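You operate a simulated robot arm through the tools that you are given. There is no shell and no other tool. Be economical: measure what you need, move in short steps, check, and stop when the job is done.

You run a simulated two-armed robot. Do the job below in one go: nothing can be reset, and whatever is moved stays where it is left.

TASK
Pick up the blue tin from the top of the wall bench with one hand, pass it to the other hand and put it on the open end of the sample bench. Put the yellow bucket on the top of the small wooden bench away on the spot under the spout marked large. Take the small brown sack from the top of the steel bench and put it on the top board of the tall shelf. Stack the 22 disc from the top of the steel bench on top of the 26 disc. Put the spacer on the top of the intake table away on the top of the packing bench. Take the scoop from the top of the intake table and leave it on the ledge of the intake table. Do these in any order. Set down upright: blue tin, small brown sack.

It is judged by the outcome, as a careful person would: the job done as asked, and still so three seconds after it is handed in. It fails if anything else is knocked over, pushed out of place, dropped, spilled or broken.

THE ROBOT
Two 7-joint arms with fingered hands on one trunk, on a base that drives. Base frame: it is fixed to the floor where the robot stands at the start and does not move with it; the origin is under the middle of the robot, x ahead of it, y to its left, z up; the surface under the hand at the start is at about z = 0.86. Readings come in m, rad, newtons and seconds.
The left shoulder is at the start at [0.139, 0.125, 1.179], the right one opposite. With the tool pointing down near the work surface each hand reaches from about 0.52 to 0.9 m from the robot's upright axis, wherever it stands, measured 20 degrees to its own side. Places, roughly: blue tin [0.5, 0, 1]; disc [-3, -9.25, 0.75]; ledge of the intake table [-8.5, -7, 0.4]; open end of the sample bench (22x26 cm) [-3.24, 0.7, 0.84]; scoop (21x8x6 cm) [-8.6, -5.7, 1]; small brown sack [-2.75, -8.5, 1]; spacer (8x8x3 cm) [-9, -7.4, 1]; spot under the spout marked large (22x22 cm) [-8.42, -6.22, 0.44]; top board of the tall shelf [-2.1, -6.4, 1.3]; top of the packing bench [-1.4, -0.9, 0.9]; yellow bucket (17x19x15 cm) [-0.5, -7, 0.9]. Payload 3.7 kg a hand.
The tool frame of a hand sits at the grasp point between the pads (the TCP): z along the fingers, y along the line on which they close. The tips reach 0.025 m beyond it. The gripper opens to 0.088 m. The gripper's body begins 0.029 m behind the TCP. The gripper is a hand of 5 fingers: y runs from the thumb to the fingers, the wrist lies at [-0.013, -0.097, -0.162] in the tool frame, and closing takes about 1.5 s.
Orientation is that of the tool frame in the base frame, as a unit quaternion [x, y, z, w]. With the fingers straight down and the wrist toward the robot, the tool's x, y and z point along [0, 1, 0], [1, 0, 0] and [0, 0, -1] of the base frame.

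THE INTERFACE
- The arms move only by the tool arm_command. It takes "left_plan", "right_plan" or both (then of equal length, played together; a hand with none holds still); each is a list of rows, each an object of numbers (a shift or turn left out is 0, a gripper value left out holds the last): "x", "y", "z": the shift along the tool's x, y, z in units of 40 mm (1.0 is 40 mm); "ax", "ay", "az": the turn, a rotation vector about the tool's x, y, z in units of 5 degrees (1.0 is 5 degrees); "grip": the finger opening in m, from 0 to 0.088. In form: [{"x": .., "y": .., "z": .., "ax": .., "ay": .., "az": .., "grip": ..}, ...]. A call has 1 to 20 rows; each row shifts and turns the commanded pose from where the row before left it, along the tool's axes as they then stand. A call with a number of a shift or a turn outside -1 to 1 is refused whole. Rows are played at 5 a second. More than 0.05 m and 0.15 rad between two rows, or a gripper value outside its range, and nothing of the call is played. A pose out of reach is approached as far as the arm can. The call stops where the force on the tool passes 40 N (or 10 N more than at its start, if that is more) or the arm is blocked; 0.2 s more then pass. The fingers move at their own pace (about 0.045 m/s each) and stop on an object; they squeeze with about 30 N. The grip force told is the motor's: it shows also when the fingers shut on nothing. Time passes only in rows, and 0.2 s behind the last, so rows that do not move let the fingers close. It gives the time, the measured TCP pose, the force on the tool (base axes), the opening and the grip force at its end, in the units of the frame above (readings bear some noise), with the torque about the TCP (base axes, N m) and any sound that the robot's microphone picked up.
- Cameras (640 x 400 px; columns grow to the right, rows downward): "scene" is now at [0.2391, 0.0058, 1.3197]; the picture's right is [0.05, -1.00, 0.00], its down [-0.57, -0.03, -0.82] and it looks along [0.82, 0.04, -0.57] (base axes); focal length 286 px, centre (320, 200). "left" rides on the left gripper at [-0.059, -0.079, -0.105] in its tool frame; the picture's right is [-0.73, -0.32, 0.61], its down [0.62, -0.68, 0.38] and it looks along [0.29, 0.66, 0.70] (tool axes); focal length 234 px, centre (320, 200). "right" rides on the right gripper at [0.059, -0.079, -0.105] in its tool frame; the picture's right is [-0.73, 0.32, -0.61], its down [-0.62, -0.68, 0.38] and it looks along [-0.29, 0.66, 0.70] (tool axes); focal length 234 px, centre (320, 200). There is no depth. A picture from a camera that has moved, and an enlarged one, comes with that camera's place and axes in the base frame and with its lens.
- grab_frame(camera): a new picture of that camera. No time passes.
- move_column(by): slides the trunk up (or, below 0, down) by that many m; the arms and the scene camera ride with it, the base frame stays. It gives what a move gives, with no picture.
- steer(legs): drives the robot by 1 to 6 legs, each [ahead, left, turn to the left] in m, m and rad, along the robot's own axes; the way and the turn of a leg run together, so that a leg with both is an arc; at most 1.5 m and 3.142 rad a leg. The arms and the cameras ride along, it lands a little off, and it stops where it bumps. It gives what a move gives.
- set_grasp(shape, hand): the hand has 5 fingers and takes this shape, open, in about a second: jaw (thumb against the fingers, like two jaws); tri (thumb and two fingers); tip (a fingertip pinch); poke (one finger out to press); point (the index stretched); flat (the hand flat); cup (the hand cupped); fist (a fist). The gripper value then closes the fingers along that shape, each until it touches; the sizes above hold for jaw. It gives what a move gives, with no picture.
- head_to(pan, tilt): turns the head with the scene camera to pan (to the left, within 1.396 rad either way) and tilt (down, from -0.506 to 1.204), counted from straight ahead of the robot. It gives what a move gives.
- inspect(camera, box): a new picture of the part [left, top, right, bottom] of that camera's present view, enlarged. No time passes.
- job_done(): hands the job in; it is judged then, once.

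Work in short steps. Places have to be worked out from the pictures, the camera data and where the tool is seen: move nearer, look again, correct. Check each grasp and each placing, and mend what went wrong. You have 196 turns and 172 pictures in all, those below and enlarged ones among them. Open the grippers and draw the arms clear of the work before you hand the job in, unless the task says otherwise; then end with one line.

The tools are called after "Call:" as a command line: name --argument value ..., lists and objects as JSON in quotes. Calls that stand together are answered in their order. arm_command: Moves the arms, as the interface text tells. Its arguments: {"type":"object","properties":{"left_plan":{"type":"array"},"right_plan":{"type":"array"}},"required":[]} The other tools are called the same way: move_column (by) slides the trunk up or down; set_grasp (shape, hand) gives the hand a shape; steer (legs) drives the base; head_to (pan, tilt) turns the head that bears the scene camera; grab_frame (camera) takes a picture; inspect (camera, box) takes an enlarged picture of a part of a camera's view; job_done () hands the job in.

At the start:

```text
time_s: 0.0
left_position: [0.533, 0.2721, 1.1505]
left_ee_rot: [0.707, 0.707, 0.0, 0.0]
left_contact_force: [-0.2, 0.2, 0.7]
left_moment: [0.02, 0.01, -0.03]
left_opening: 0.0878
left_finger_force: 0.0
left_shape: jaw
right_position: [0.475, -0.1493, 1.1488]
right_ee_rot: [0.708, 0.706, 0.0, -0.001]
right_contact_force: [1.3, 0.1, 0.1]
right_moment: [-0.01, 0.03, -0.05]
right_opening: 0.0874
right_finger_force: 0.1
right_shape: jaw
trunk travel left (down, up): [-0.2, 0.215]
robot x, y, heading: [-0.0004, 0.0049, 0.001]
head pan, tilt: [0.052, 0.606]
```

scene: 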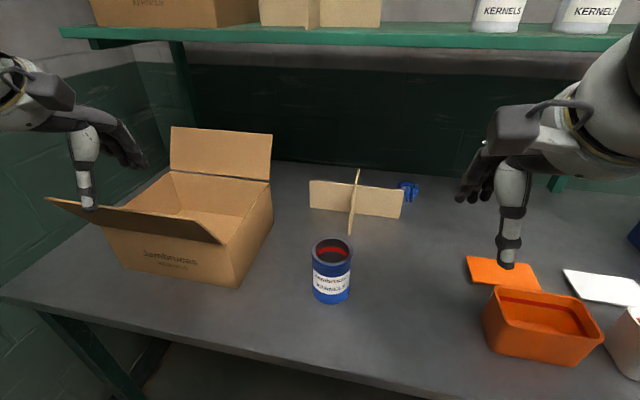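
right: 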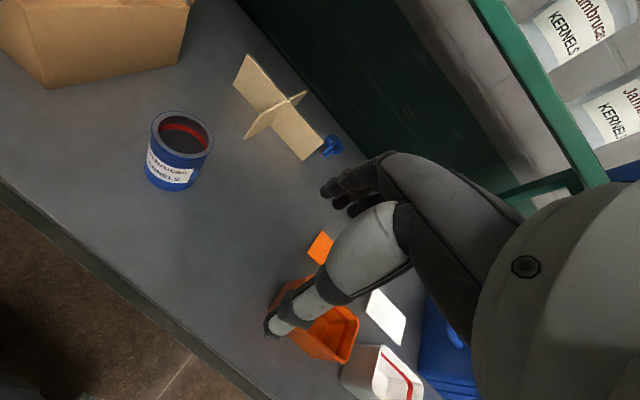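
left: 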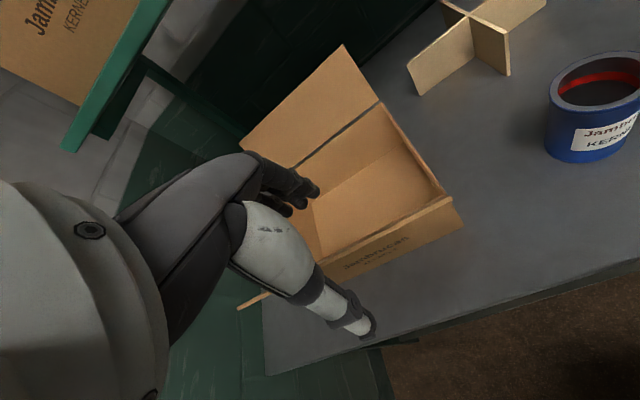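

The tin stands at about (0.63, 0.0), with a diameter of about 0.076. I'll zoom in on it and on the right hand before I plan the grasp.

Call:
inspect --camera "scene" --box '[260, 150, 420, 310]'

Call:
inspect --camera "scene" --box '[420, 60, 640, 280]'

```text
2.50 times, centred on (340, 230) of scene
camera zoom: at [0.2391, 0.0058, 1.3197], right [0.05, -1.0, 0.0], down [-0.57, -0.03, -0.82], along [0.82, 0.04, -0.57], focal length 716 px, centre (270, 125)
```

zoom: 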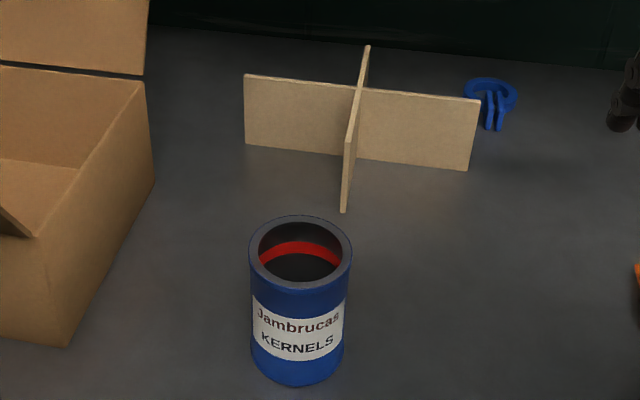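

```text
1.82 times, centred on (530, 170) of scene
camera zoom: at [0.2391, 0.0058, 1.3197], right [0.05, -1.0, 0.0], down [-0.57, -0.03, -0.82], along [0.82, 0.04, -0.57], focal length 521 px, centre (-62, 254)
```

zoom: 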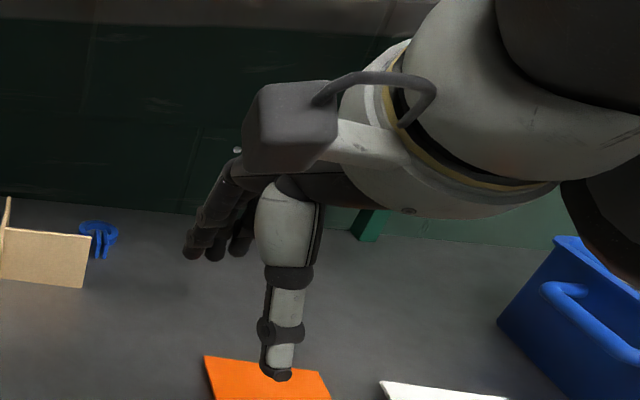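

Zoomed in, the tin is about 0.07 m across and 0.11 m tall, centred near (0.592, 0.002). I'll move the right hand above it and check.

Call:
arm_command --right_plan '[{"x": 0.94, "y": 0.73}, {"x": 0.94, "y": 0.73}, {"x": 0.94, "y": 0.73}, {"x": 0.94, "y": 0.73}, {"z": 1}, {"z": 1}, {}]'

Call:
grab_frame --camera "right"

Call:
grab_frame --camera "scene"

```text
time_s: 1.6
left_position: [0.5328, 0.2727, 1.1523]
left_ee_rot: [0.707, 0.707, 0.0, 0.0]
left_contact_force: [-0.2, 0.1, 0.1]
left_moment: [0.0, -0.06, 0.0]
left_opening: 0.0874
left_finger_force: 0.0
left_shape: jaw
right_position: [0.5915, 0.0004, 1.07]
right_ee_rot: [0.707, 0.707, 0.0, 0.001]
right_contact_force: [0.2, 0.5, 0.9]
right_moment: [0.0, 0.0, 0.03]
right_opening: 0.088
right_finger_force: 0.1
right_shape: jaw
trunk travel left (down, up): [-0.2, 0.215]
robot x, y, heading: [0.0016, -0.0023, 0.001]
head pan, tilt: [0.052, 0.606]
```

```text
166 pictures are left
camera right: at [0.5127, 0.059, 1.1752], right [0.32, -0.73, 0.61], down [-0.68, -0.62, -0.38], along [0.66, -0.29, -0.7], focal length 234 px, centre (320, 200)
```

right: 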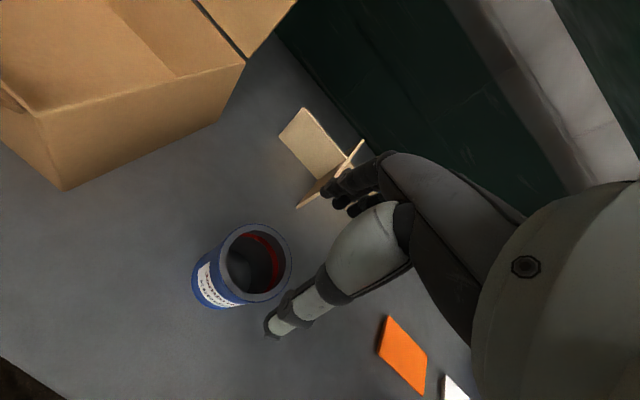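

```text
165 pictures are left
camera scene: at [0.2387, 0.0057, 1.3198], right [0.05, -1.0, 0.0], down [-0.57, -0.03, -0.82], along [0.82, 0.04, -0.57], focal length 286 px, centre (320, 200)
```

scene: 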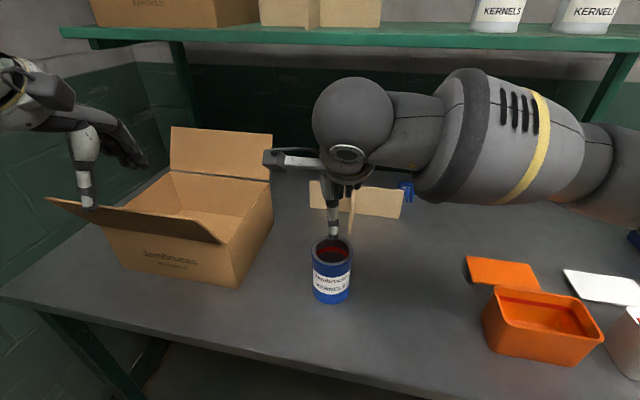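

The wrist camera puts the tin at (0.594, 0.005), which agrees. I'll lower over the rim and close.

Call:
arm_command --right_plan '[{"x": 0.09, "y": 0.03, "z": 0.9}, {"z": 0.9}, {"z": 0.85}, {}]'

Call:
grab_frame --camera "right"

```text
time_s: 2.6
left_position: [0.531, 0.2726, 1.1503]
left_ee_rot: [0.708, 0.707, 0.0, -0.001]
left_contact_force: [0.2, -0.2, 0.3]
left_moment: [0.04, -0.02, 0.0]
left_opening: 0.0875
left_finger_force: 0.0
left_shape: jaw
right_position: [0.593, 0.0039, 0.963]
right_ee_rot: [0.707, 0.707, 0.0, 0.0]
right_contact_force: [0.0, -0.4, 0.1]
right_moment: [-0.01, -0.01, 0.0]
right_opening: 0.0876
right_finger_force: 0.0
right_shape: jaw
trunk travel left (down, up): [-0.2, 0.215]
robot x, y, heading: [0.0035, -0.0013, -0.005]
head pan, tilt: [0.052, 0.606]
```

```text
164 pictures are left
camera right: at [0.514, 0.0619, 1.0684], right [0.32, -0.73, 0.61], down [-0.68, -0.62, -0.38], along [0.66, -0.29, -0.7], focal length 234 px, centre (320, 200)
```

right: 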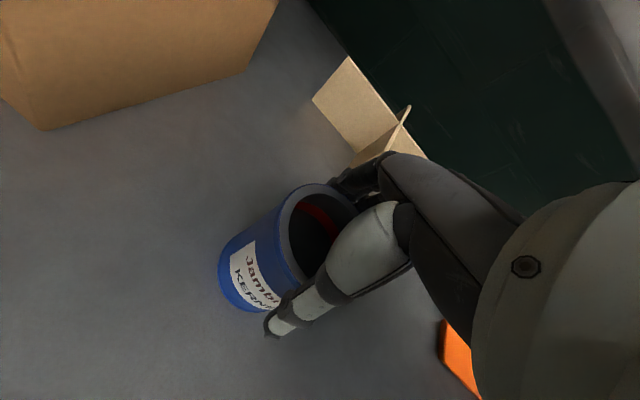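

The fingers straddle the rim with no contact. I'll close and lift.

Call:
arm_command --right_plan '[{"grip": 0.06}, {"grip": 0.03}, {"grip": 0}, {"grip": 0}, {"grip": 0}, {"grip": 0}, {"grip": 0}, {"grip": 0}, {"z": -0.4}, {"z": -0.4}, {"z": -0.7}, {"z": -0.7}, {}]'

Call:
grab_frame --camera "scene"

```text
time_s: 5.4
left_position: [0.532, 0.2726, 1.1509]
left_ee_rot: [0.707, 0.707, -0.001, 0.0]
left_contact_force: [0.5, -0.7, 0.4]
left_moment: [0.0, -0.03, 0.0]
left_opening: 0.0879
left_finger_force: 0.0
left_shape: jaw
right_position: [0.5918, 0.0035, 1.0502]
right_ee_rot: [0.707, 0.707, -0.001, 0.0]
right_contact_force: [-0.8, 0.0, -0.8]
right_moment: [-0.03, -0.03, -0.05]
right_opening: 0.0636
right_finger_force: 30.4
right_shape: jaw
trunk travel left (down, up): [-0.2, 0.215]
robot x, y, heading: [-0.0, -0.0035, 0.001]
head pan, tilt: [0.052, 0.606]
```

```text
163 pictures are left
camera scene: at [0.2395, 0.0057, 1.3195], right [0.05, -1.0, 0.0], down [-0.57, -0.03, -0.82], along [0.82, 0.04, -0.57], focal length 286 px, centre (320, 200)
```

scene: 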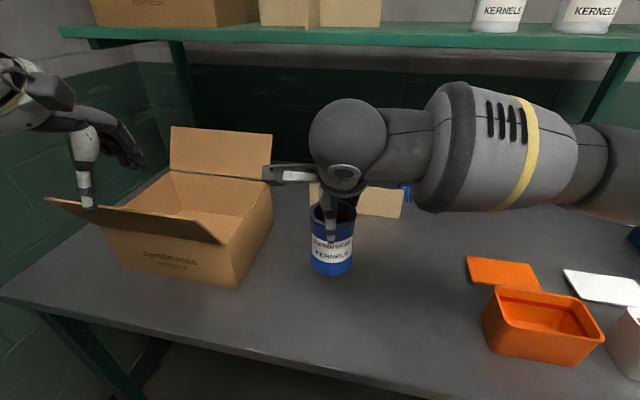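

The tin is held, with an opening of 0.064. I'll raise it clear and turn the left hand to a side grasp, fingers pointing right, for the handover.

Call:
arm_command --right_plan '[{"z": -1}, {"z": -1}, {"z": -1}, {"z": -0.75}, {}, {}, {}, {}, {}, {}, {}, {}, {}, {}, {}, {}, {}, {}, {}]' --left_plan '[{"ay": -1}, {"ay": -1}, {"ay": -1}, {"ay": -1}, {"ay": -1}, {"ay": -1}, {"ay": -1}, {"ay": -1}, {"ay": -1}, {"ay": -1}, {"ay": -1}, {"ay": -1}, {"ay": -1}, {"ay": -1}, {"ay": -1}, {"ay": -1}, {"ay": -1}, {"ay": -1}, {}]'

Call:
grab_frame --camera "scene"

Call:
grab_frame --camera "left"

```text
time_s: 9.4
left_position: [0.5331, 0.2724, 1.1498]
left_ee_rot: [0.5, 0.499, -0.5, 0.501]
left_contact_force: [-0.1, -0.2, 0.3]
left_moment: [-0.02, -0.01, 0.01]
left_opening: 0.0875
left_finger_force: 0.1
left_shape: jaw
right_position: [0.5917, 0.0036, 1.2002]
right_ee_rot: [0.707, 0.707, 0.0, 0.0]
right_contact_force: [-0.8, -0.3, -0.2]
right_moment: [-0.02, -0.02, 0.0]
right_opening: 0.0637
right_finger_force: 29.8
right_shape: jaw
trunk travel left (down, up): [-0.2, 0.215]
robot x, y, heading: [0.0006, -0.0018, 0.001]
head pan, tilt: [0.052, 0.606]
```

```text
162 pictures are left
camera scene: at [0.2391, 0.0058, 1.3197], right [0.05, -1.0, 0.0], down [-0.57, -0.03, -0.82], along [0.82, 0.04, -0.57], focal length 286 px, centre (320, 200)
```

scene: 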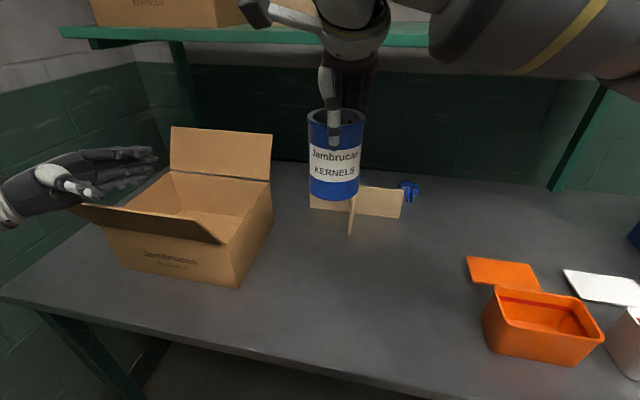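

```text
161 pictures are left
camera left: at [0.453, 0.3777, 1.209], right [-0.32, -0.61, 0.73], down [-0.68, -0.38, -0.62], along [0.66, -0.7, -0.29], focal length 234 px, centre (320, 200)
```

left: 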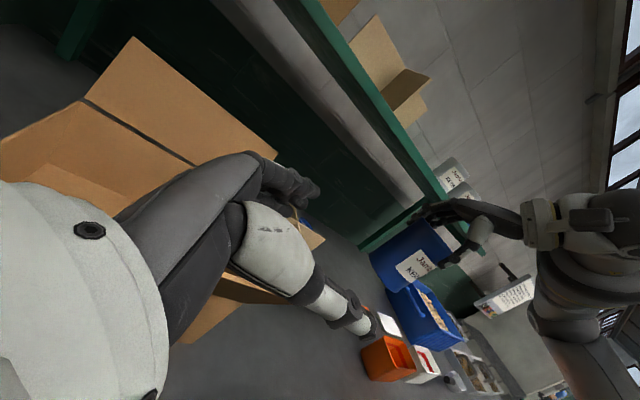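

The left hand is turned as planned. I'll align it with the tin's lower half and come within about 5 cm.

Call:
arm_command --left_plan '[{"y": 0.75, "x": 0.19}, {"y": 0.75, "x": 0.19, "z": 0.5}, {"z": 1}, {"z": 1}, {"z": 1}, {"z": 1}, {}]'

Call:
grab_frame --camera "scene"

Call:
grab_frame --camera "left"

```text
time_s: 11.0
left_position: [0.5926, 0.0923, 1.1361]
left_ee_rot: [-0.5, -0.5, 0.5, -0.5]
left_contact_force: [1.0, 0.0, -0.4]
left_moment: [0.03, 0.02, -0.04]
left_opening: 0.0878
left_finger_force: 0.1
left_shape: jaw
right_position: [0.5923, 0.0047, 1.2004]
right_ee_rot: [0.707, 0.707, 0.0, 0.0]
right_contact_force: [0.2, 0.3, -0.5]
right_moment: [-0.01, 0.02, 0.0]
right_opening: 0.0638
right_finger_force: 29.4
right_shape: jaw
trunk travel left (down, up): [-0.2, 0.215]
robot x, y, heading: [0.0025, 0.0021, -0.006]
head pan, tilt: [0.052, 0.606]
```

```text
160 pictures are left
camera scene: at [0.239, 0.0062, 1.3197], right [0.05, -1.0, 0.0], down [-0.57, -0.03, -0.82], along [0.82, 0.04, -0.57], focal length 286 px, centre (320, 200)
```

scene: 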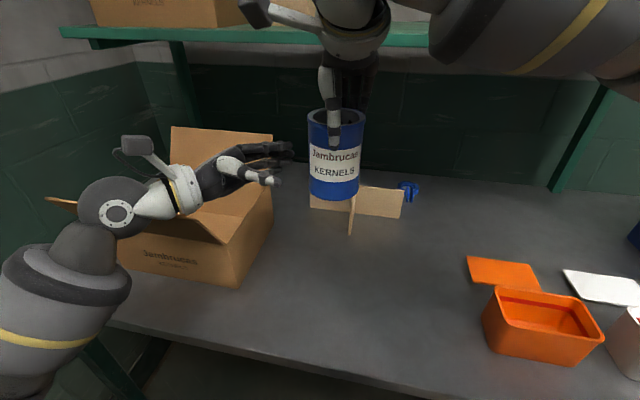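

```text
159 pictures are left
camera left: at [0.5129, 0.1966, 1.1943], right [-0.32, -0.61, 0.73], down [-0.68, -0.38, -0.62], along [0.66, -0.7, -0.29], focal length 234 px, centre (320, 200)
```

left: 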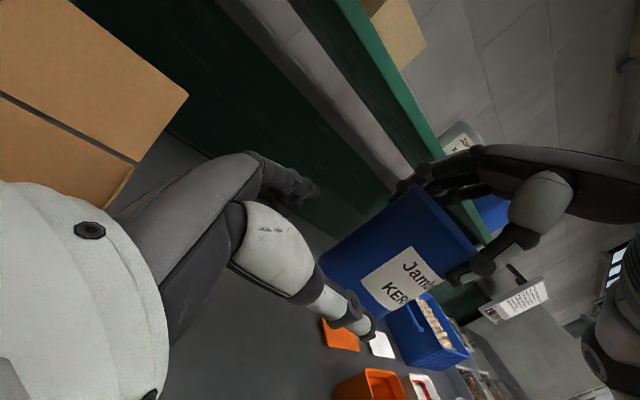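

Alignment looks right. I'll advance until the palm is near the tin and close the left hand.

Call:
arm_command --left_plan '[{"z": 0.95}, {"z": 0.9}, {}, {"grip": 0.06}, {"grip": 0.03}, {"grip": 0}, {"grip": 0}, {"grip": 0}, {"grip": 0}, {"grip": 0}, {"grip": 0}]'

Call:
inspect --camera "scene" --box '[180, 60, 420, 220]'

```text
time_s: 13.4
left_position: [0.5921, 0.0193, 1.1353]
left_ee_rot: [0.499, 0.501, -0.5, 0.5]
left_contact_force: [-1.0, -0.8, 0.9]
left_moment: [-0.02, -0.15, -0.03]
left_opening: 0.0636
left_finger_force: 29.6
left_shape: jaw
right_position: [0.591, 0.0041, 1.2006]
right_ee_rot: [0.707, 0.707, 0.0, 0.0]
right_contact_force: [0.9, 1.3, -0.2]
right_moment: [0.01, 0.06, 0.03]
right_opening: 0.0636
right_finger_force: 29.8
right_shape: jaw
trunk travel left (down, up): [-0.2, 0.215]
robot x, y, heading: [-0.001, 0.001, 0.002]
head pan, tilt: [0.052, 0.606]
```

```text
2.50 times, centred on (300, 140) of scene
camera zoom: at [0.2392, 0.0058, 1.3196], right [0.05, -1.0, 0.0], down [-0.57, -0.03, -0.82], along [0.82, 0.04, -0.57], focal length 716 px, centre (370, 350)
```

zoom: 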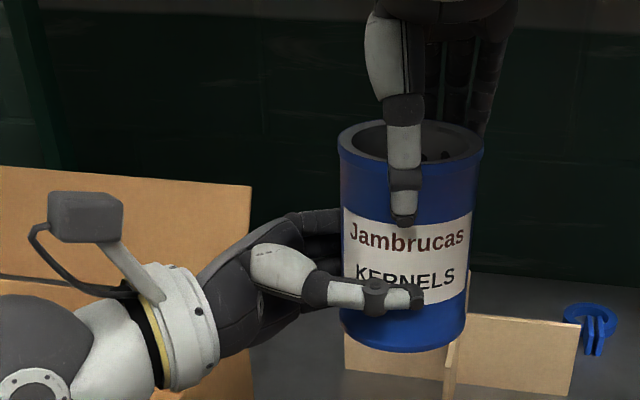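

Both hands hold the tin. I'll release the right one, raise it straight up, and check.

Call:
arm_command --right_plan '[{"grip": 0.08}, {"grip": 0.088}, {"grip": 0.088}, {"z": -0.5}, {"z": -1}, {"z": -1}, {}]'

Call:
grab_frame --camera "scene"

```text
time_s: 15.0
left_position: [0.5932, 0.0181, 1.136]
left_ee_rot: [0.501, 0.5, -0.5, 0.5]
left_contact_force: [0.7, -0.4, -0.3]
left_moment: [0.0, 0.0, 0.0]
left_opening: 0.0635
left_finger_force: 29.6
left_shape: jaw
right_position: [0.592, 0.0032, 1.3012]
right_ee_rot: [0.707, 0.707, -0.001, -0.001]
right_contact_force: [0.1, 1.4, -0.3]
right_moment: [-0.01, 0.03, 0.04]
right_opening: 0.0877
right_finger_force: 0.1
right_shape: jaw
trunk travel left (down, up): [-0.2, 0.215]
robot x, y, heading: [0.0003, -0.0018, 0.0]
head pan, tilt: [0.052, 0.606]
```

```text
157 pictures are left
camera scene: at [0.2398, 0.0056, 1.3194], right [0.05, -1.0, 0.0], down [-0.57, -0.03, -0.82], along [0.82, 0.04, -0.57], focal length 286 px, centre (320, 200)
```

scene: 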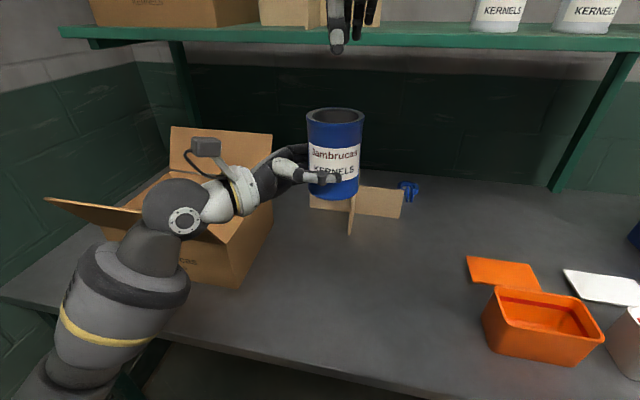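

The handover worked and the tin is upright in the left hand. I'll back away 0.45 m and look both ways for the floor layout.

Call:
steer --legs '[[-0.45, 0, 0]]'

Call:
head_to --pan 1.39 --tilt 0.35

Call:
grab_frame --camera "scene"

Call:
head_to --pan -1.39 --tilt 0.35

Call:
grab_frame --camera "scene"

```text
time_s: 17.7
left_position: [0.1421, 0.0205, 1.1359]
left_ee_rot: [0.499, 0.501, -0.5, 0.5]
left_contact_force: [-1.5, -1.0, 0.4]
left_moment: [0.03, 0.01, -0.02]
left_opening: 0.0637
left_finger_force: 30.7
left_shape: jaw
right_position: [0.1414, 0.0056, 1.3031]
right_ee_rot: [0.705, 0.709, 0.0, 0.0]
right_contact_force: [0.4, -0.3, 0.4]
right_moment: [0.02, -0.04, -0.01]
right_opening: 0.0878
right_finger_force: 0.0
right_shape: jaw
trunk travel left (down, up): [-0.2, 0.215]
robot x, y, heading: [-0.4534, -0.0019, 0.002]
head pan, tilt: [0.052, 0.606]
```

```text
time_s: 19.2
left_position: [0.1423, 0.0197, 1.1352]
left_ee_rot: [0.499, 0.501, -0.499, 0.5]
left_contact_force: [0.4, -0.1, 0.9]
left_moment: [-0.02, 0.01, -0.01]
left_opening: 0.0634
left_finger_force: 30.3
left_shape: jaw
right_position: [0.1413, 0.0037, 1.3018]
right_ee_rot: [0.706, 0.709, 0.0, 0.0]
right_contact_force: [-0.6, 0.1, 1.0]
right_moment: [-0.02, 0.01, 0.0]
right_opening: 0.0876
right_finger_force: 0.1
right_shape: jaw
trunk travel left (down, up): [-0.2, 0.215]
robot x, y, heading: [-0.4498, -0.001, 0.002]
head pan, tilt: [1.389, 0.351]
```

```text
156 pictures are left
camera scene: at [-0.2833, 0.0926, 1.3429], right [0.98, -0.18, 0.0], down [-0.06, -0.34, -0.94], along [0.17, 0.92, -0.34], focal length 286 px, centre (320, 200)
```

scene: 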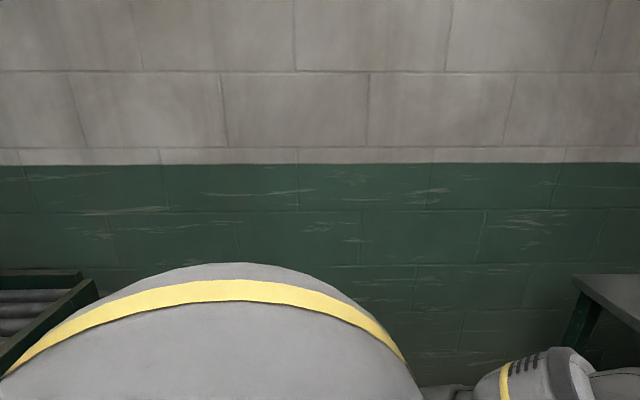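

```text
time_s: 21.7
left_position: [0.1415, 0.02, 1.1348]
left_ee_rot: [0.499, 0.501, -0.499, 0.501]
left_contact_force: [0.4, -0.2, 0.6]
left_moment: [0.02, 0.03, -0.01]
left_opening: 0.0632
left_finger_force: 30.0
left_shape: jaw
right_position: [0.1403, 0.0061, 1.3015]
right_ee_rot: [0.706, 0.709, -0.001, 0.0]
right_contact_force: [-0.1, -0.6, 0.0]
right_moment: [-0.01, 0.0, 0.01]
right_opening: 0.0876
right_finger_force: 0.1
right_shape: jaw
trunk travel left (down, up): [-0.2, 0.215]
robot x, y, heading: [-0.451, -0.0044, 0.006]
head pan, tilt: [-1.389, 0.351]
```

```text
155 pictures are left
camera scene: at [-0.2829, -0.0905, 1.3429], right [-0.98, -0.18, 0.0], down [-0.06, 0.34, -0.94], along [0.17, -0.92, -0.34], focal length 286 px, centre (320, 200)
```

scene: 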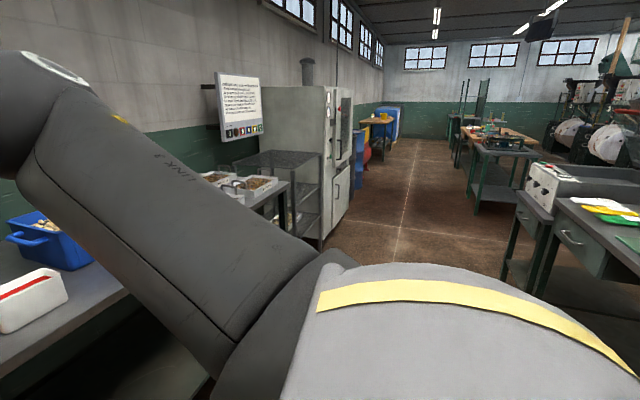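

The +y wall is about 1.15 m away. An aisle opens toward −y, and the packing bench's front edge is near x = −1.08. I'll turn left a quarter and look toward −x.

Call:
steer --legs '[[0, 0, 1.57]]'

Call:
head_to --pan 1.2 --tilt 0.45

Call:
grab_frame --camera "scene"

```text
time_s: 25.9
left_position: [-0.4703, 0.5928, 1.1351]
left_ee_rot: [-0.001, 0.707, 0.0, 0.707]
left_contact_force: [-0.6, -0.4, 0.0]
left_moment: [-0.01, 0.05, 0.05]
left_opening: 0.0633
left_finger_force: 29.9
left_shape: jaw
right_position: [-0.4557, 0.5917, 1.3023]
right_ee_rot: [0.001, 1.0, 0.0, 0.0]
right_contact_force: [0.4, 0.1, -0.2]
right_moment: [-0.02, 0.03, 0.01]
right_opening: 0.0879
right_finger_force: 0.0
right_shape: jaw
trunk travel left (down, up): [-0.2, 0.215]
robot x, y, heading: [-0.4486, -0.0025, 1.573]
head pan, tilt: [-1.389, 0.351]
```

```text
time_s: 28.2
left_position: [-0.4694, 0.592, 1.1352]
left_ee_rot: [0.0, 0.707, 0.0, 0.707]
left_contact_force: [-0.8, -0.1, -0.2]
left_moment: [-0.02, 0.01, -0.02]
left_opening: 0.0631
left_finger_force: 29.8
left_shape: jaw
right_position: [-0.4543, 0.5916, 1.3009]
right_ee_rot: [0.0, 1.0, 0.0, 0.0]
right_contact_force: [-0.3, 0.3, -0.4]
right_moment: [0.02, 0.0, 0.0]
right_opening: 0.0877
right_finger_force: 0.1
right_shape: jaw
trunk travel left (down, up): [-0.2, 0.215]
robot x, y, heading: [-0.4583, 0.0005, 1.573]
head pan, tilt: [1.201, 0.45]
```

```text
154 pictures are left
camera scene: at [-0.5369, 0.185, 1.3337], right [0.36, 0.93, 0.0], down [0.41, -0.16, -0.9], along [-0.84, 0.33, -0.44], focal length 286 px, centre (320, 200)
```

scene: 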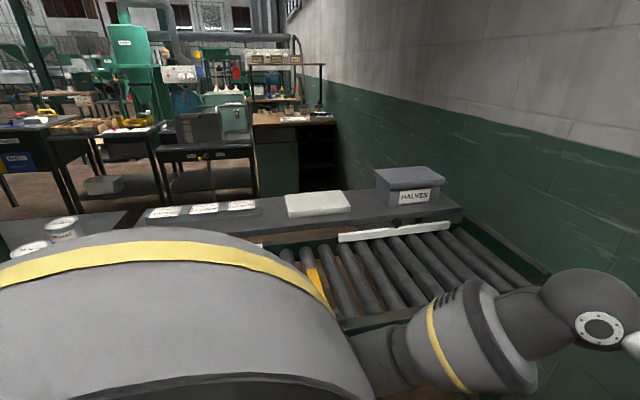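

A packing line spans from the conveyor across to the left, and the sample bench shows beyond it near (-3.1, 0.9). I'll turn to face −x for a full view before I route.

Call:
steer --legs '[[0, 0, 1.57]]'

Call:
head_to --pan 0.35 --tilt 0.3

Call:
grab_frame --camera "scene"

Call:
head_to --pan 1.39 --tilt 0.3

Call:
grab_frame --camera "scene"

```text
time_s: 32.4
left_position: [-1.0436, -0.0195, 1.1354]
left_ee_rot: [0.5, -0.5, -0.5, -0.5]
left_contact_force: [0.7, -0.2, -0.1]
left_moment: [0.0, 0.01, -0.02]
left_opening: 0.0629
left_finger_force: 29.9
left_shape: jaw
right_position: [-1.0435, -0.0048, 1.3007]
right_ee_rot: [0.708, -0.707, 0.0, 0.0]
right_contact_force: [0.4, 0.1, -1.1]
right_moment: [0.0, -0.06, -0.05]
right_opening: 0.088
right_finger_force: 0.1
right_shape: jaw
trunk travel left (down, up): [-0.2, 0.215]
robot x, y, heading: [-0.4523, -0.0014, 3.145]
head pan, tilt: [1.201, 0.45]
```

```text
time_s: 33.6
left_position: [-1.0431, -0.0196, 1.1345]
left_ee_rot: [-0.5, 0.5, 0.5, 0.5]
left_contact_force: [-0.1, -0.3, 0.4]
left_moment: [0.0, -0.03, 0.01]
left_opening: 0.0627
left_finger_force: 30.0
left_shape: jaw
right_position: [-1.0424, -0.0048, 1.3028]
right_ee_rot: [-0.707, 0.707, 0.0, 0.0]
right_contact_force: [0.3, 0.4, 0.4]
right_moment: [-0.01, 0.01, -0.06]
right_opening: 0.0877
right_finger_force: 0.1
right_shape: jaw
trunk travel left (down, up): [-0.2, 0.215]
robot x, y, heading: [-0.4551, -0.0014, 3.146]
head pan, tilt: [0.351, 0.3]
```

```text
153 pictures are left
camera scene: at [-0.69, -0.0314, 1.3476], right [-0.34, 0.94, 0.0], down [0.28, 0.1, -0.96], along [-0.9, -0.33, -0.3], focal length 286 px, centre (320, 200)
```

scene: 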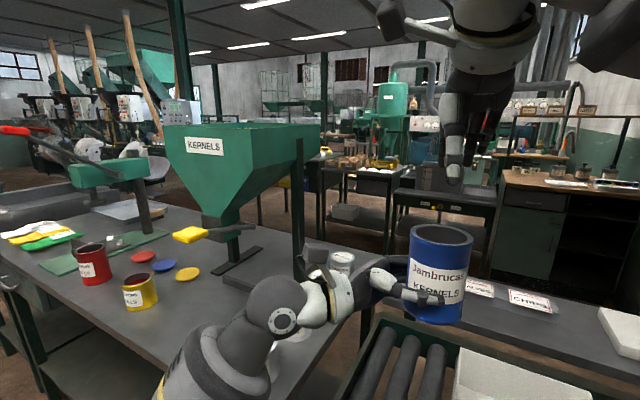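

```text
time_s: 34.9
left_position: [-1.0431, -0.0182, 1.1355]
left_ee_rot: [0.501, -0.5, -0.499, -0.5]
left_contact_force: [-0.4, 0.4, -0.3]
left_moment: [0.0, -0.03, 0.01]
left_opening: 0.0625
left_finger_force: 29.7
left_shape: jaw
right_position: [-1.0433, -0.0057, 1.3017]
right_ee_rot: [0.708, -0.707, 0.001, 0.0]
right_contact_force: [0.2, -0.6, -0.4]
right_moment: [-0.01, 0.01, -0.05]
right_opening: 0.0878
right_finger_force: 0.1
right_shape: jaw
trunk travel left (down, up): [-0.2, 0.215]
robot x, y, heading: [-0.455, -0.0009, 3.14]
head pan, tilt: [1.389, 0.3]
```

```text
152 pictures are left
camera scene: at [-0.6194, -0.0911, 1.3476], right [-0.98, 0.18, 0.0], down [0.05, 0.29, -0.96], along [-0.17, -0.94, -0.3], focal length 286 px, centre (320, 200)
```

scene: 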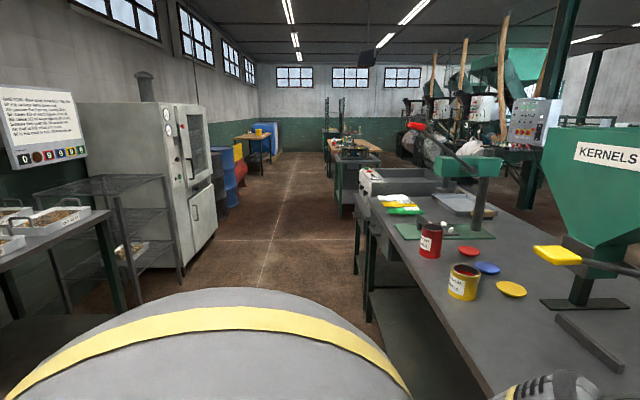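

The south aisle is clear between the oven at x≈0.13 and the benches at x≈-1.08. I'll turn to face −y, drive down past the packing bench's end, and look west.

Call:
steer --legs '[[-0.06, 0, 0], [0, 0, 1.57], [1.3, 0, 0], [1.1, 0, 0]]'

Call:
head_to --pan -1.2 --tilt 0.35

Call:
grab_frame --camera "scene"

Call:
head_to --pan 0.0 --tilt 0.3

Call:
grab_frame --camera "scene"

```text
time_s: 50.3
left_position: [-0.3806, -2.8969, 1.1376]
left_ee_rot: [-0.703, 0.004, 0.711, 0.005]
left_contact_force: [-0.5, -0.6, -0.8]
left_moment: [0.01, 0.05, -0.02]
left_opening: 0.0627
left_finger_force: 29.9
left_shape: jaw
right_position: [-0.3908, -2.8972, 1.3039]
right_ee_rot: [1.0, -0.003, 0.002, 0.003]
right_contact_force: [-0.4, 0.5, -0.6]
right_moment: [-0.03, 0.0, 0.0]
right_opening: 0.0878
right_finger_force: 0.0
right_shape: jaw
trunk travel left (down, up): [-0.2, 0.215]
robot x, y, heading: [-0.3903, -2.3059, -1.578]
head pan, tilt: [1.389, 0.3]
stopped in leg 4: the robot was blocked; the commanded pose is now the measured one
```

```text
time_s: 52.6
left_position: [-0.3812, -2.8967, 1.1354]
left_ee_rot: [-0.705, 0.003, 0.71, 0.006]
left_contact_force: [0.3, -0.7, 0.3]
left_moment: [0.02, 0.02, 0.01]
left_opening: 0.0626
left_finger_force: 30.0
left_shape: jaw
right_position: [-0.3914, -2.8989, 1.3034]
right_ee_rot: [1.0, -0.002, 0.003, 0.001]
right_contact_force: [-0.2, -0.3, 0.1]
right_moment: [-0.01, -0.01, 0.02]
right_opening: 0.0878
right_finger_force: 0.1
right_shape: jaw
trunk travel left (down, up): [-0.2, 0.215]
robot x, y, heading: [-0.3872, -2.307, -1.578]
head pan, tilt: [-1.201, 0.351]
```

```text
151 pictures are left
camera scene: at [-0.4811, -2.4902, 1.3425], right [-0.36, 0.93, 0.0], down [0.32, 0.12, -0.94], along [-0.88, -0.34, -0.35], focal length 286 px, centre (320, 200)
```

scene: 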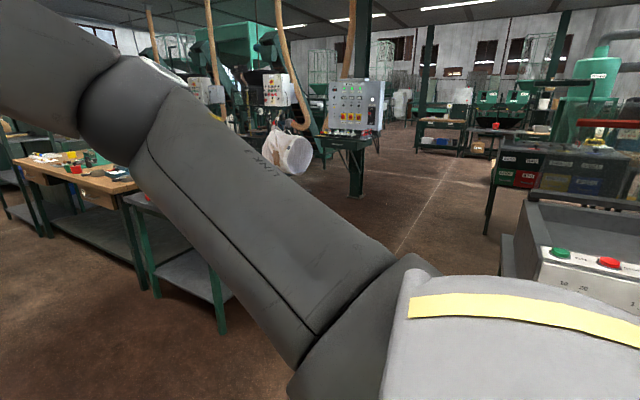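

```text
time_s: 54.0
left_position: [-0.3809, -2.8975, 1.1353]
left_ee_rot: [-0.705, 0.004, 0.71, 0.005]
left_contact_force: [-0.2, 0.5, -0.6]
left_moment: [-0.04, -0.01, 0.02]
left_opening: 0.0625
left_finger_force: 30.1
left_shape: jaw
right_position: [-0.3924, -2.8973, 1.3029]
right_ee_rot: [1.0, -0.002, 0.002, 0.001]
right_contact_force: [0.6, 0.0, 0.4]
right_moment: [-0.02, -0.03, -0.03]
right_opening: 0.0876
right_finger_force: 0.0
right_shape: jaw
trunk travel left (down, up): [-0.2, 0.215]
robot x, y, heading: [-0.3868, -2.3049, -1.58]
head pan, tilt: [0.0, 0.3]
```

```text
150 pictures are left
camera scene: at [-0.3947, -2.5502, 1.3475], right [-1.0, 0.01, 0.0], down [0.01, 0.3, -0.96], along [0.0, -0.96, -0.3], focal length 286 px, centre (320, 200)
```

scene: 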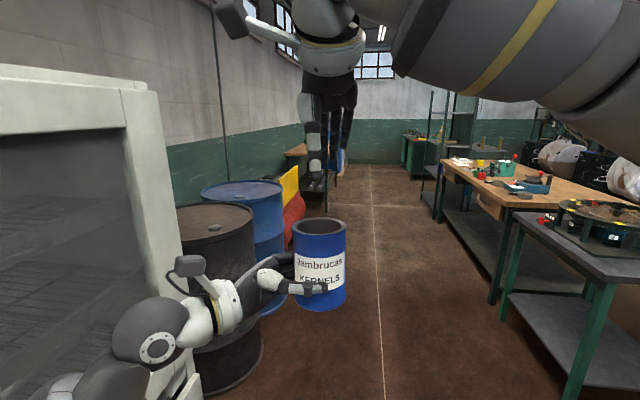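

The left elbow met the oven's corner, so I'll shift west 0.18 m, go on to y≈-2.8, then turn to face west in the gap between the machine and the wood table.

Call:
steer --legs '[[0, -0.2, 0], [0.5, 0, 0], [0, 0, -1.57]]'

Call:
head_to --pan -0.5 --tilt 0.45

Call:
grab_frame --camera "scene"

```text
time_s: 62.7
left_position: [-1.1802, -2.8206, 1.1355]
left_ee_rot: [-0.497, 0.498, 0.501, 0.504]
left_contact_force: [-0.6, -0.1, -1.0]
left_moment: [-0.01, 0.02, -0.03]
left_opening: 0.0621
left_finger_force: 30.5
left_shape: jaw
right_position: [-1.1813, -2.8087, 1.3036]
right_ee_rot: [0.708, -0.706, 0.0, 0.001]
right_contact_force: [0.3, 0.5, 0.1]
right_moment: [-0.02, 0.02, 0.01]
right_opening: 0.0879
right_finger_force: 0.0
right_shape: jaw
trunk travel left (down, up): [-0.2, 0.215]
robot x, y, heading: [-0.5904, -2.8069, -3.14]
head pan, tilt: [0.0, 0.3]
```

```text
time_s: 63.7
left_position: [-1.1813, -2.8194, 1.1345]
left_ee_rot: [-0.497, 0.498, 0.501, 0.504]
left_contact_force: [-0.9, -0.3, -0.4]
left_moment: [0.0, 0.03, 0.0]
left_opening: 0.0621
left_finger_force: 30.1
left_shape: jaw
right_position: [-1.1811, -2.8082, 1.3024]
right_ee_rot: [0.707, -0.707, 0.0, 0.001]
right_contact_force: [-0.4, 0.3, 0.8]
right_moment: [0.01, 0.02, 0.05]
right_opening: 0.0876
right_finger_force: 0.1
right_shape: jaw
trunk travel left (down, up): [-0.2, 0.215]
robot x, y, heading: [-0.5888, -2.8015, -3.141]
head pan, tilt: [-0.499, 0.45]
```

```text
149 pictures are left
camera scene: at [-0.8218, -2.7583, 1.3337], right [0.48, 0.88, 0.0], down [0.38, -0.21, -0.9], along [-0.79, 0.43, -0.43], focal length 286 px, centre (320, 200)
```

scene: 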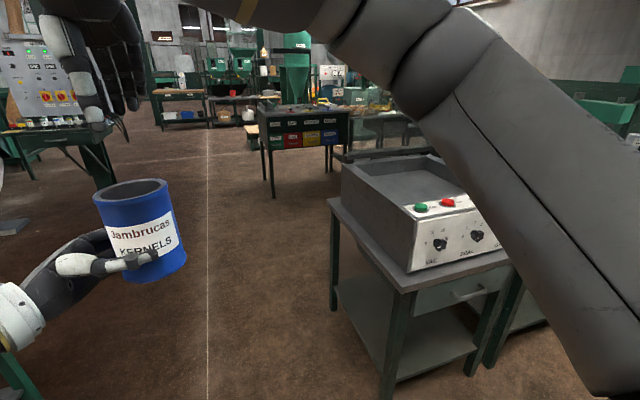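

The gap is clear and there is a wide north corridor at x≈-2.6, between the packing line and the bin table (front at x≈-3.5). I'll drive west, turn north and go part way.

Call:
steer --legs '[[1.0, 0, 0], [1.0, 0, 0], [0, 0, -1.57], [1.4, 0, 0], [0.7, 0, 0]]'

Call:
head_to --pan 0.3 --tilt 0.45

Call:
grab_frame --camera "scene"

```text
time_s: 87.5
left_position: [-2.5374, -0.1132, 1.1367]
left_ee_rot: [0.009, 0.704, -0.012, 0.71]
left_contact_force: [0.0, -0.7, -0.6]
left_moment: [-0.04, -0.03, -0.01]
left_opening: 0.0623
left_finger_force: 30.2
left_shape: jaw
right_position: [-2.5278, -0.1134, 1.3026]
right_ee_rot: [0.011, 1.0, 0.0, -0.002]
right_contact_force: [0.4, 0.3, 0.7]
right_moment: [0.04, 0.03, -0.01]
right_opening: 0.0879
right_finger_force: 0.0
right_shape: jaw
trunk travel left (down, up): [-0.2, 0.215]
robot x, y, heading: [-2.5342, -0.7034, 1.544]
head pan, tilt: [-0.499, 0.45]
```

```text
time_s: 88.6
left_position: [-2.5392, -0.1137, 1.1362]
left_ee_rot: [0.01, 0.704, -0.011, 0.71]
left_contact_force: [0.2, 0.2, -0.8]
left_moment: [0.0, -0.02, -0.02]
left_opening: 0.062
left_finger_force: 29.9
left_shape: jaw
right_position: [-2.5267, -0.1119, 1.3033]
right_ee_rot: [0.012, 1.0, 0.001, -0.001]
right_contact_force: [0.2, -0.8, -1.0]
right_moment: [0.01, 0.01, -0.01]
right_opening: 0.0878
right_finger_force: 0.0
right_shape: jaw
trunk travel left (down, up): [-0.2, 0.215]
robot x, y, heading: [-2.5354, -0.7019, 1.55]
head pan, tilt: [0.3, 0.45]
```

```text
148 pictures are left
camera scene: at [-2.5578, -0.4633, 1.3337], right [0.96, 0.27, 0.0], down [0.12, -0.42, -0.9], along [-0.25, 0.87, -0.44], focal length 286 px, centre (320, 200)
```

scene: 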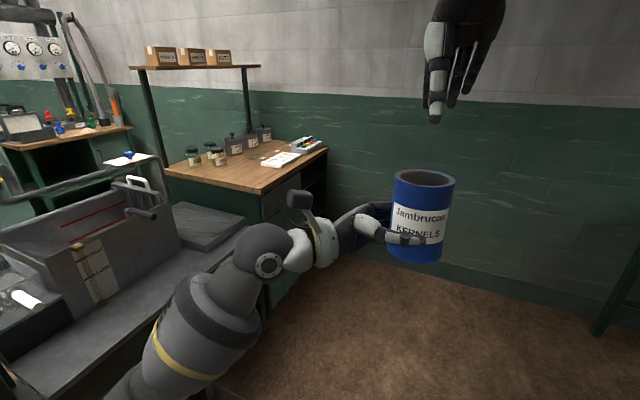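

I judge the sample bench to have its SE corner near (-3.05, 0.5) and clear wood there. I'll raise the trunk, go to y≈0.4, and turn to face the bench from the east.

Call:
move_column --by 0.2

Call:
steer --legs '[[1.1, 0, 0], [0, 0, 1.59]]'

Call:
head_to --pan -0.2 --tilt 0.65

Call:
grab_frame --camera "scene"

```text
time_s: 90.8
left_position: [-2.5375, -0.113, 1.335]
left_ee_rot: [0.009, 0.704, -0.011, 0.71]
left_contact_force: [0.3, 0.5, -0.8]
left_moment: [0.02, -0.01, -0.01]
left_opening: 0.0622
left_finger_force: 29.9
left_shape: jaw
right_position: [-2.5271, -0.1123, 1.5017]
right_ee_rot: [0.011, 1.0, 0.001, -0.001]
right_contact_force: [-0.9, -0.4, -0.3]
right_moment: [0.0, -0.02, 0.0]
right_opening: 0.0881
right_finger_force: 0.1
right_shape: jaw
trunk travel left (down, up): [-0.4, 0.015]
robot x, y, heading: [-2.537, -0.7019, 1.541]
head pan, tilt: [0.3, 0.45]
```

```text
time_s: 100.2
left_position: [-3.104, 0.3775, 1.3359]
left_ee_rot: [-0.495, 0.501, 0.497, 0.507]
left_contact_force: [0.6, -1.0, -1.1]
left_moment: [-0.02, 0.02, -0.01]
left_opening: 0.062
left_finger_force: 30.1
left_shape: jaw
right_position: [-3.1045, 0.3898, 1.505]
right_ee_rot: [-0.705, 0.709, 0.0, -0.001]
right_contact_force: [0.2, -0.6, -0.4]
right_moment: [-0.01, -0.03, -0.01]
right_opening: 0.088
right_finger_force: 0.1
right_shape: jaw
trunk travel left (down, up): [-0.4, 0.015]
robot x, y, heading: [-2.5109, 0.3887, 3.132]
head pan, tilt: [0.3, 0.45]
```

```text
time_s: 101.1
left_position: [-3.1028, 0.3777, 1.3367]
left_ee_rot: [-0.495, 0.501, 0.498, 0.507]
left_contact_force: [0.4, 0.5, -0.7]
left_moment: [0.02, -0.04, 0.02]
left_opening: 0.0618
left_finger_force: 30.1
left_shape: jaw
right_position: [-3.1041, 0.3885, 1.5034]
right_ee_rot: [-0.704, 0.71, 0.0, -0.001]
right_contact_force: [1.0, 0.4, -0.2]
right_moment: [0.01, -0.04, 0.01]
right_opening: 0.0875
right_finger_force: 0.0
right_shape: jaw
trunk travel left (down, up): [-0.4, 0.015]
robot x, y, heading: [-2.51, 0.3868, 3.134]
head pan, tilt: [-0.201, 0.649]
```

```text
147 pictures are left
camera scene: at [-2.6371, 0.4082, 1.5217], right [0.21, 0.98, 0.0], down [0.59, -0.12, -0.8], along [-0.78, 0.16, -0.6], focal length 286 px, centre (320, 200)
```

scene: 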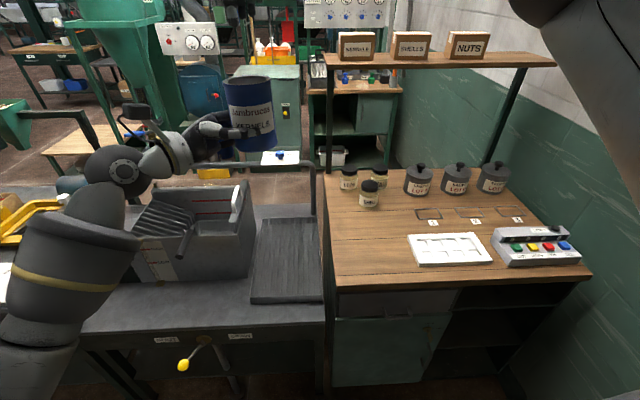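

The open end at about (-3.24, 0.69) is clear, with the tray starting at y≈0.82. I'll yaw the left hand 45° so the forearm comes from the east, keeping the tin upright, and see the arm's shape.

Call:
arm_command --left_plan '[{"ax": -1}, {"ax": -1}, {"ax": -1}, {"ax": -1}, {"ax": -1}, {"ax": -1}, {"ax": -1}, {"ax": -1}, {"ax": -1}, {}]'

Call:
steer --legs '[[0, -0.33, 0]]'

Call:
grab_frame --camera "scene"

```text
time_s: 103.3
left_position: [-3.1041, 0.3768, 1.3349]
left_ee_rot: [0.651, -0.272, -0.651, -0.279]
left_contact_force: [0.2, -0.4, -0.9]
left_moment: [0.01, -0.01, -0.04]
left_opening: 0.0615
left_finger_force: 29.9
left_shape: jaw
right_position: [-3.1043, 0.3886, 1.5031]
right_ee_rot: [-0.705, 0.709, 0.001, -0.001]
right_contact_force: [0.5, 0.5, 0.8]
right_moment: [0.01, 0.01, 0.01]
right_opening: 0.0876
right_finger_force: 0.1
right_shape: jaw
trunk travel left (down, up): [-0.4, 0.015]
robot x, y, heading: [-2.5078, 0.3868, 3.133]
head pan, tilt: [-0.201, 0.649]
```

```text
time_s: 106.8
left_position: [-3.1014, 0.7039, 1.3354]
left_ee_rot: [0.652, -0.272, -0.651, -0.278]
left_contact_force: [0.5, 0.8, -0.6]
left_moment: [0.0, 0.0, 0.01]
left_opening: 0.0616
left_finger_force: 29.4
left_shape: jaw
right_position: [-3.1014, 0.7156, 1.5023]
right_ee_rot: [-0.706, 0.708, 0.001, -0.001]
right_contact_force: [0.3, -0.1, -0.1]
right_moment: [0.02, -0.03, 0.0]
right_opening: 0.0876
right_finger_force: 0.1
right_shape: jaw
trunk travel left (down, up): [-0.4, 0.015]
robot x, y, heading: [-2.5106, 0.7147, 3.13]
head pan, tilt: [-0.201, 0.649]
```

```text
146 pictures are left
camera scene: at [-2.6346, 0.7351, 1.5216], right [0.21, 0.98, 0.0], down [0.59, -0.12, -0.8], along [-0.78, 0.16, -0.6], focal length 286 px, centre (320, 200)
```

scene: 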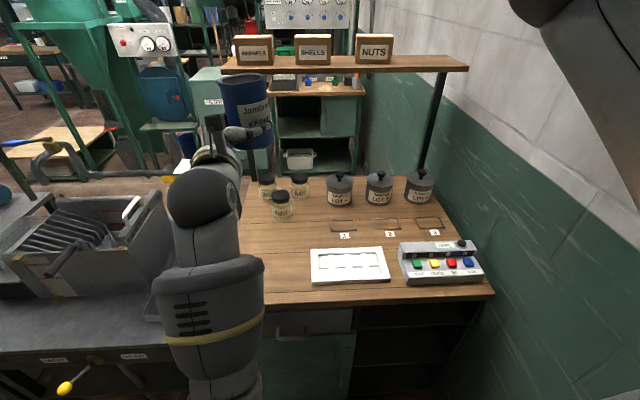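

The arm now reaches from the east. I'll move the tin over (-3.24, 0.68) and descend to about 5 cm above the wood.

Call:
arm_command --left_plan '[{"y": 0.96, "z": 0.56}, {"y": 0.96, "z": 0.56}, {"y": 0.96, "z": 0.56}, {"x": 1}, {"x": 1}, {"x": 1}, {"x": 1}, {"x": 1}, {"x": 1}, {"x": 1}, {"x": 1}, {"x": 1}, {"x": 1}, {}]'

Call:
grab_frame --camera "scene"

Call:
grab_frame --camera "left"

```text
time_s: 109.8
left_position: [-3.2243, 0.6678, 0.9834]
left_ee_rot: [-0.651, 0.271, 0.652, 0.279]
left_contact_force: [0.1, 0.6, -1.3]
left_moment: [-0.03, 0.0, 0.0]
left_opening: 0.0619
left_finger_force: 29.6
left_shape: jaw
left hand out of reach, approached as far as the arm can: row 12, 13
right_position: [-3.1003, 0.7161, 1.5029]
right_ee_rot: [-0.706, 0.709, 0.0, -0.002]
right_contact_force: [0.0, 0.2, 0.5]
right_moment: [0.01, 0.01, -0.02]
right_opening: 0.0879
right_finger_force: 0.0
right_shape: jaw
trunk travel left (down, up): [-0.4, 0.015]
robot x, y, heading: [-2.508, 0.7114, 3.14]
head pan, tilt: [-0.201, 0.649]
```

```text
145 pictures are left
camera scene: at [-2.6348, 0.7353, 1.5216], right [0.21, 0.98, 0.0], down [0.59, -0.12, -0.8], along [-0.78, 0.16, -0.6], focal length 286 px, centre (320, 200)
```

scene: 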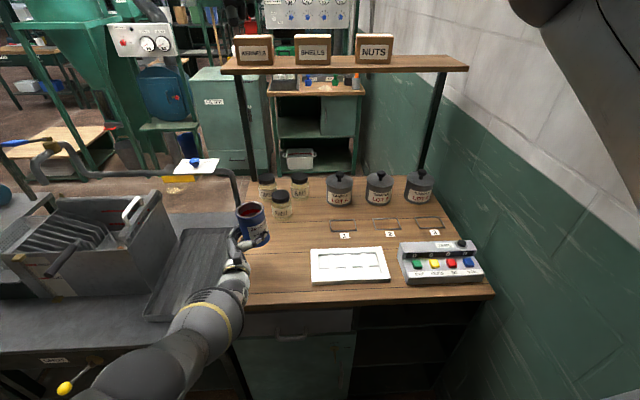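

```text
144 pictures are left
camera left: at [-3.0946, 0.6466, 1.0431], right [-0.19, 0.65, 0.73], down [0.22, 0.76, -0.62], along [-0.96, 0.04, -0.29], focal length 234 px, centre (320, 200)
```

left: 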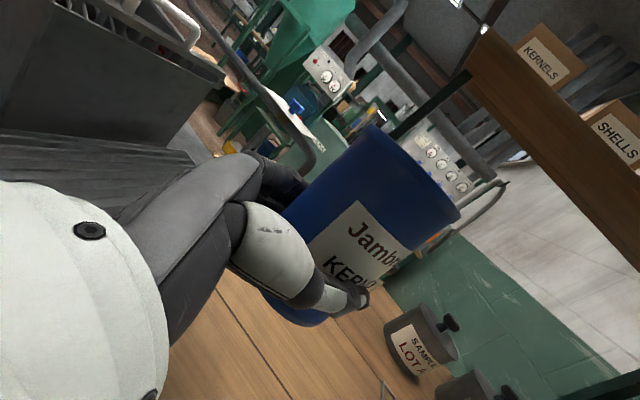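

The arm stops at z=0.983, with the tin's bottom about 0.10 m above the wood. I'll lower the trunk 0.08 m and check clearances.

Call:
move_column --by -0.08

Call:
grab_frame --camera "scene"

Call:
grab_frame --camera "left"

```text
time_s: 111.0
left_position: [-3.2219, 0.6675, 0.9039]
left_ee_rot: [-0.65, 0.272, 0.652, 0.279]
left_contact_force: [0.0, -0.4, 0.1]
left_moment: [-0.01, -0.01, -0.01]
left_opening: 0.062
left_finger_force: 29.7
left_shape: jaw
right_position: [-3.1002, 0.7148, 1.4248]
right_ee_rot: [-0.705, 0.709, 0.001, -0.002]
right_contact_force: [-0.3, 0.3, 0.2]
right_moment: [0.02, 0.03, -0.05]
right_opening: 0.0877
right_finger_force: 0.0
right_shape: jaw
trunk travel left (down, up): [-0.32, 0.095]
robot x, y, heading: [-2.5069, 0.7139, 3.134]
head pan, tilt: [-0.201, 0.649]
```

```text
143 pictures are left
camera scene: at [-2.6474, 0.735, 1.4409], right [0.21, 0.98, 0.0], down [0.59, -0.12, -0.8], along [-0.78, 0.16, -0.6], focal length 286 px, centre (320, 200)
```

scene: 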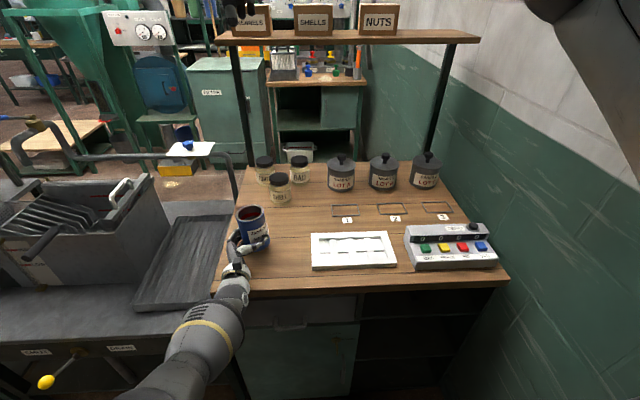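

```text
142 pictures are left
camera left: at [-3.0927, 0.6463, 0.9633], right [-0.19, 0.65, 0.73], down [0.22, 0.76, -0.62], along [-0.96, 0.04, -0.29], focal length 234 px, centre (320, 200)
```

left: 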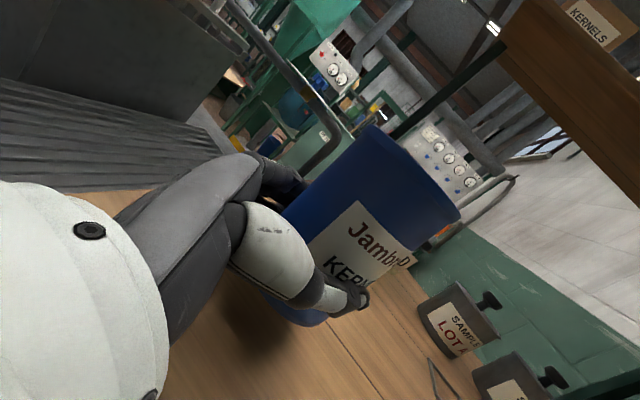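

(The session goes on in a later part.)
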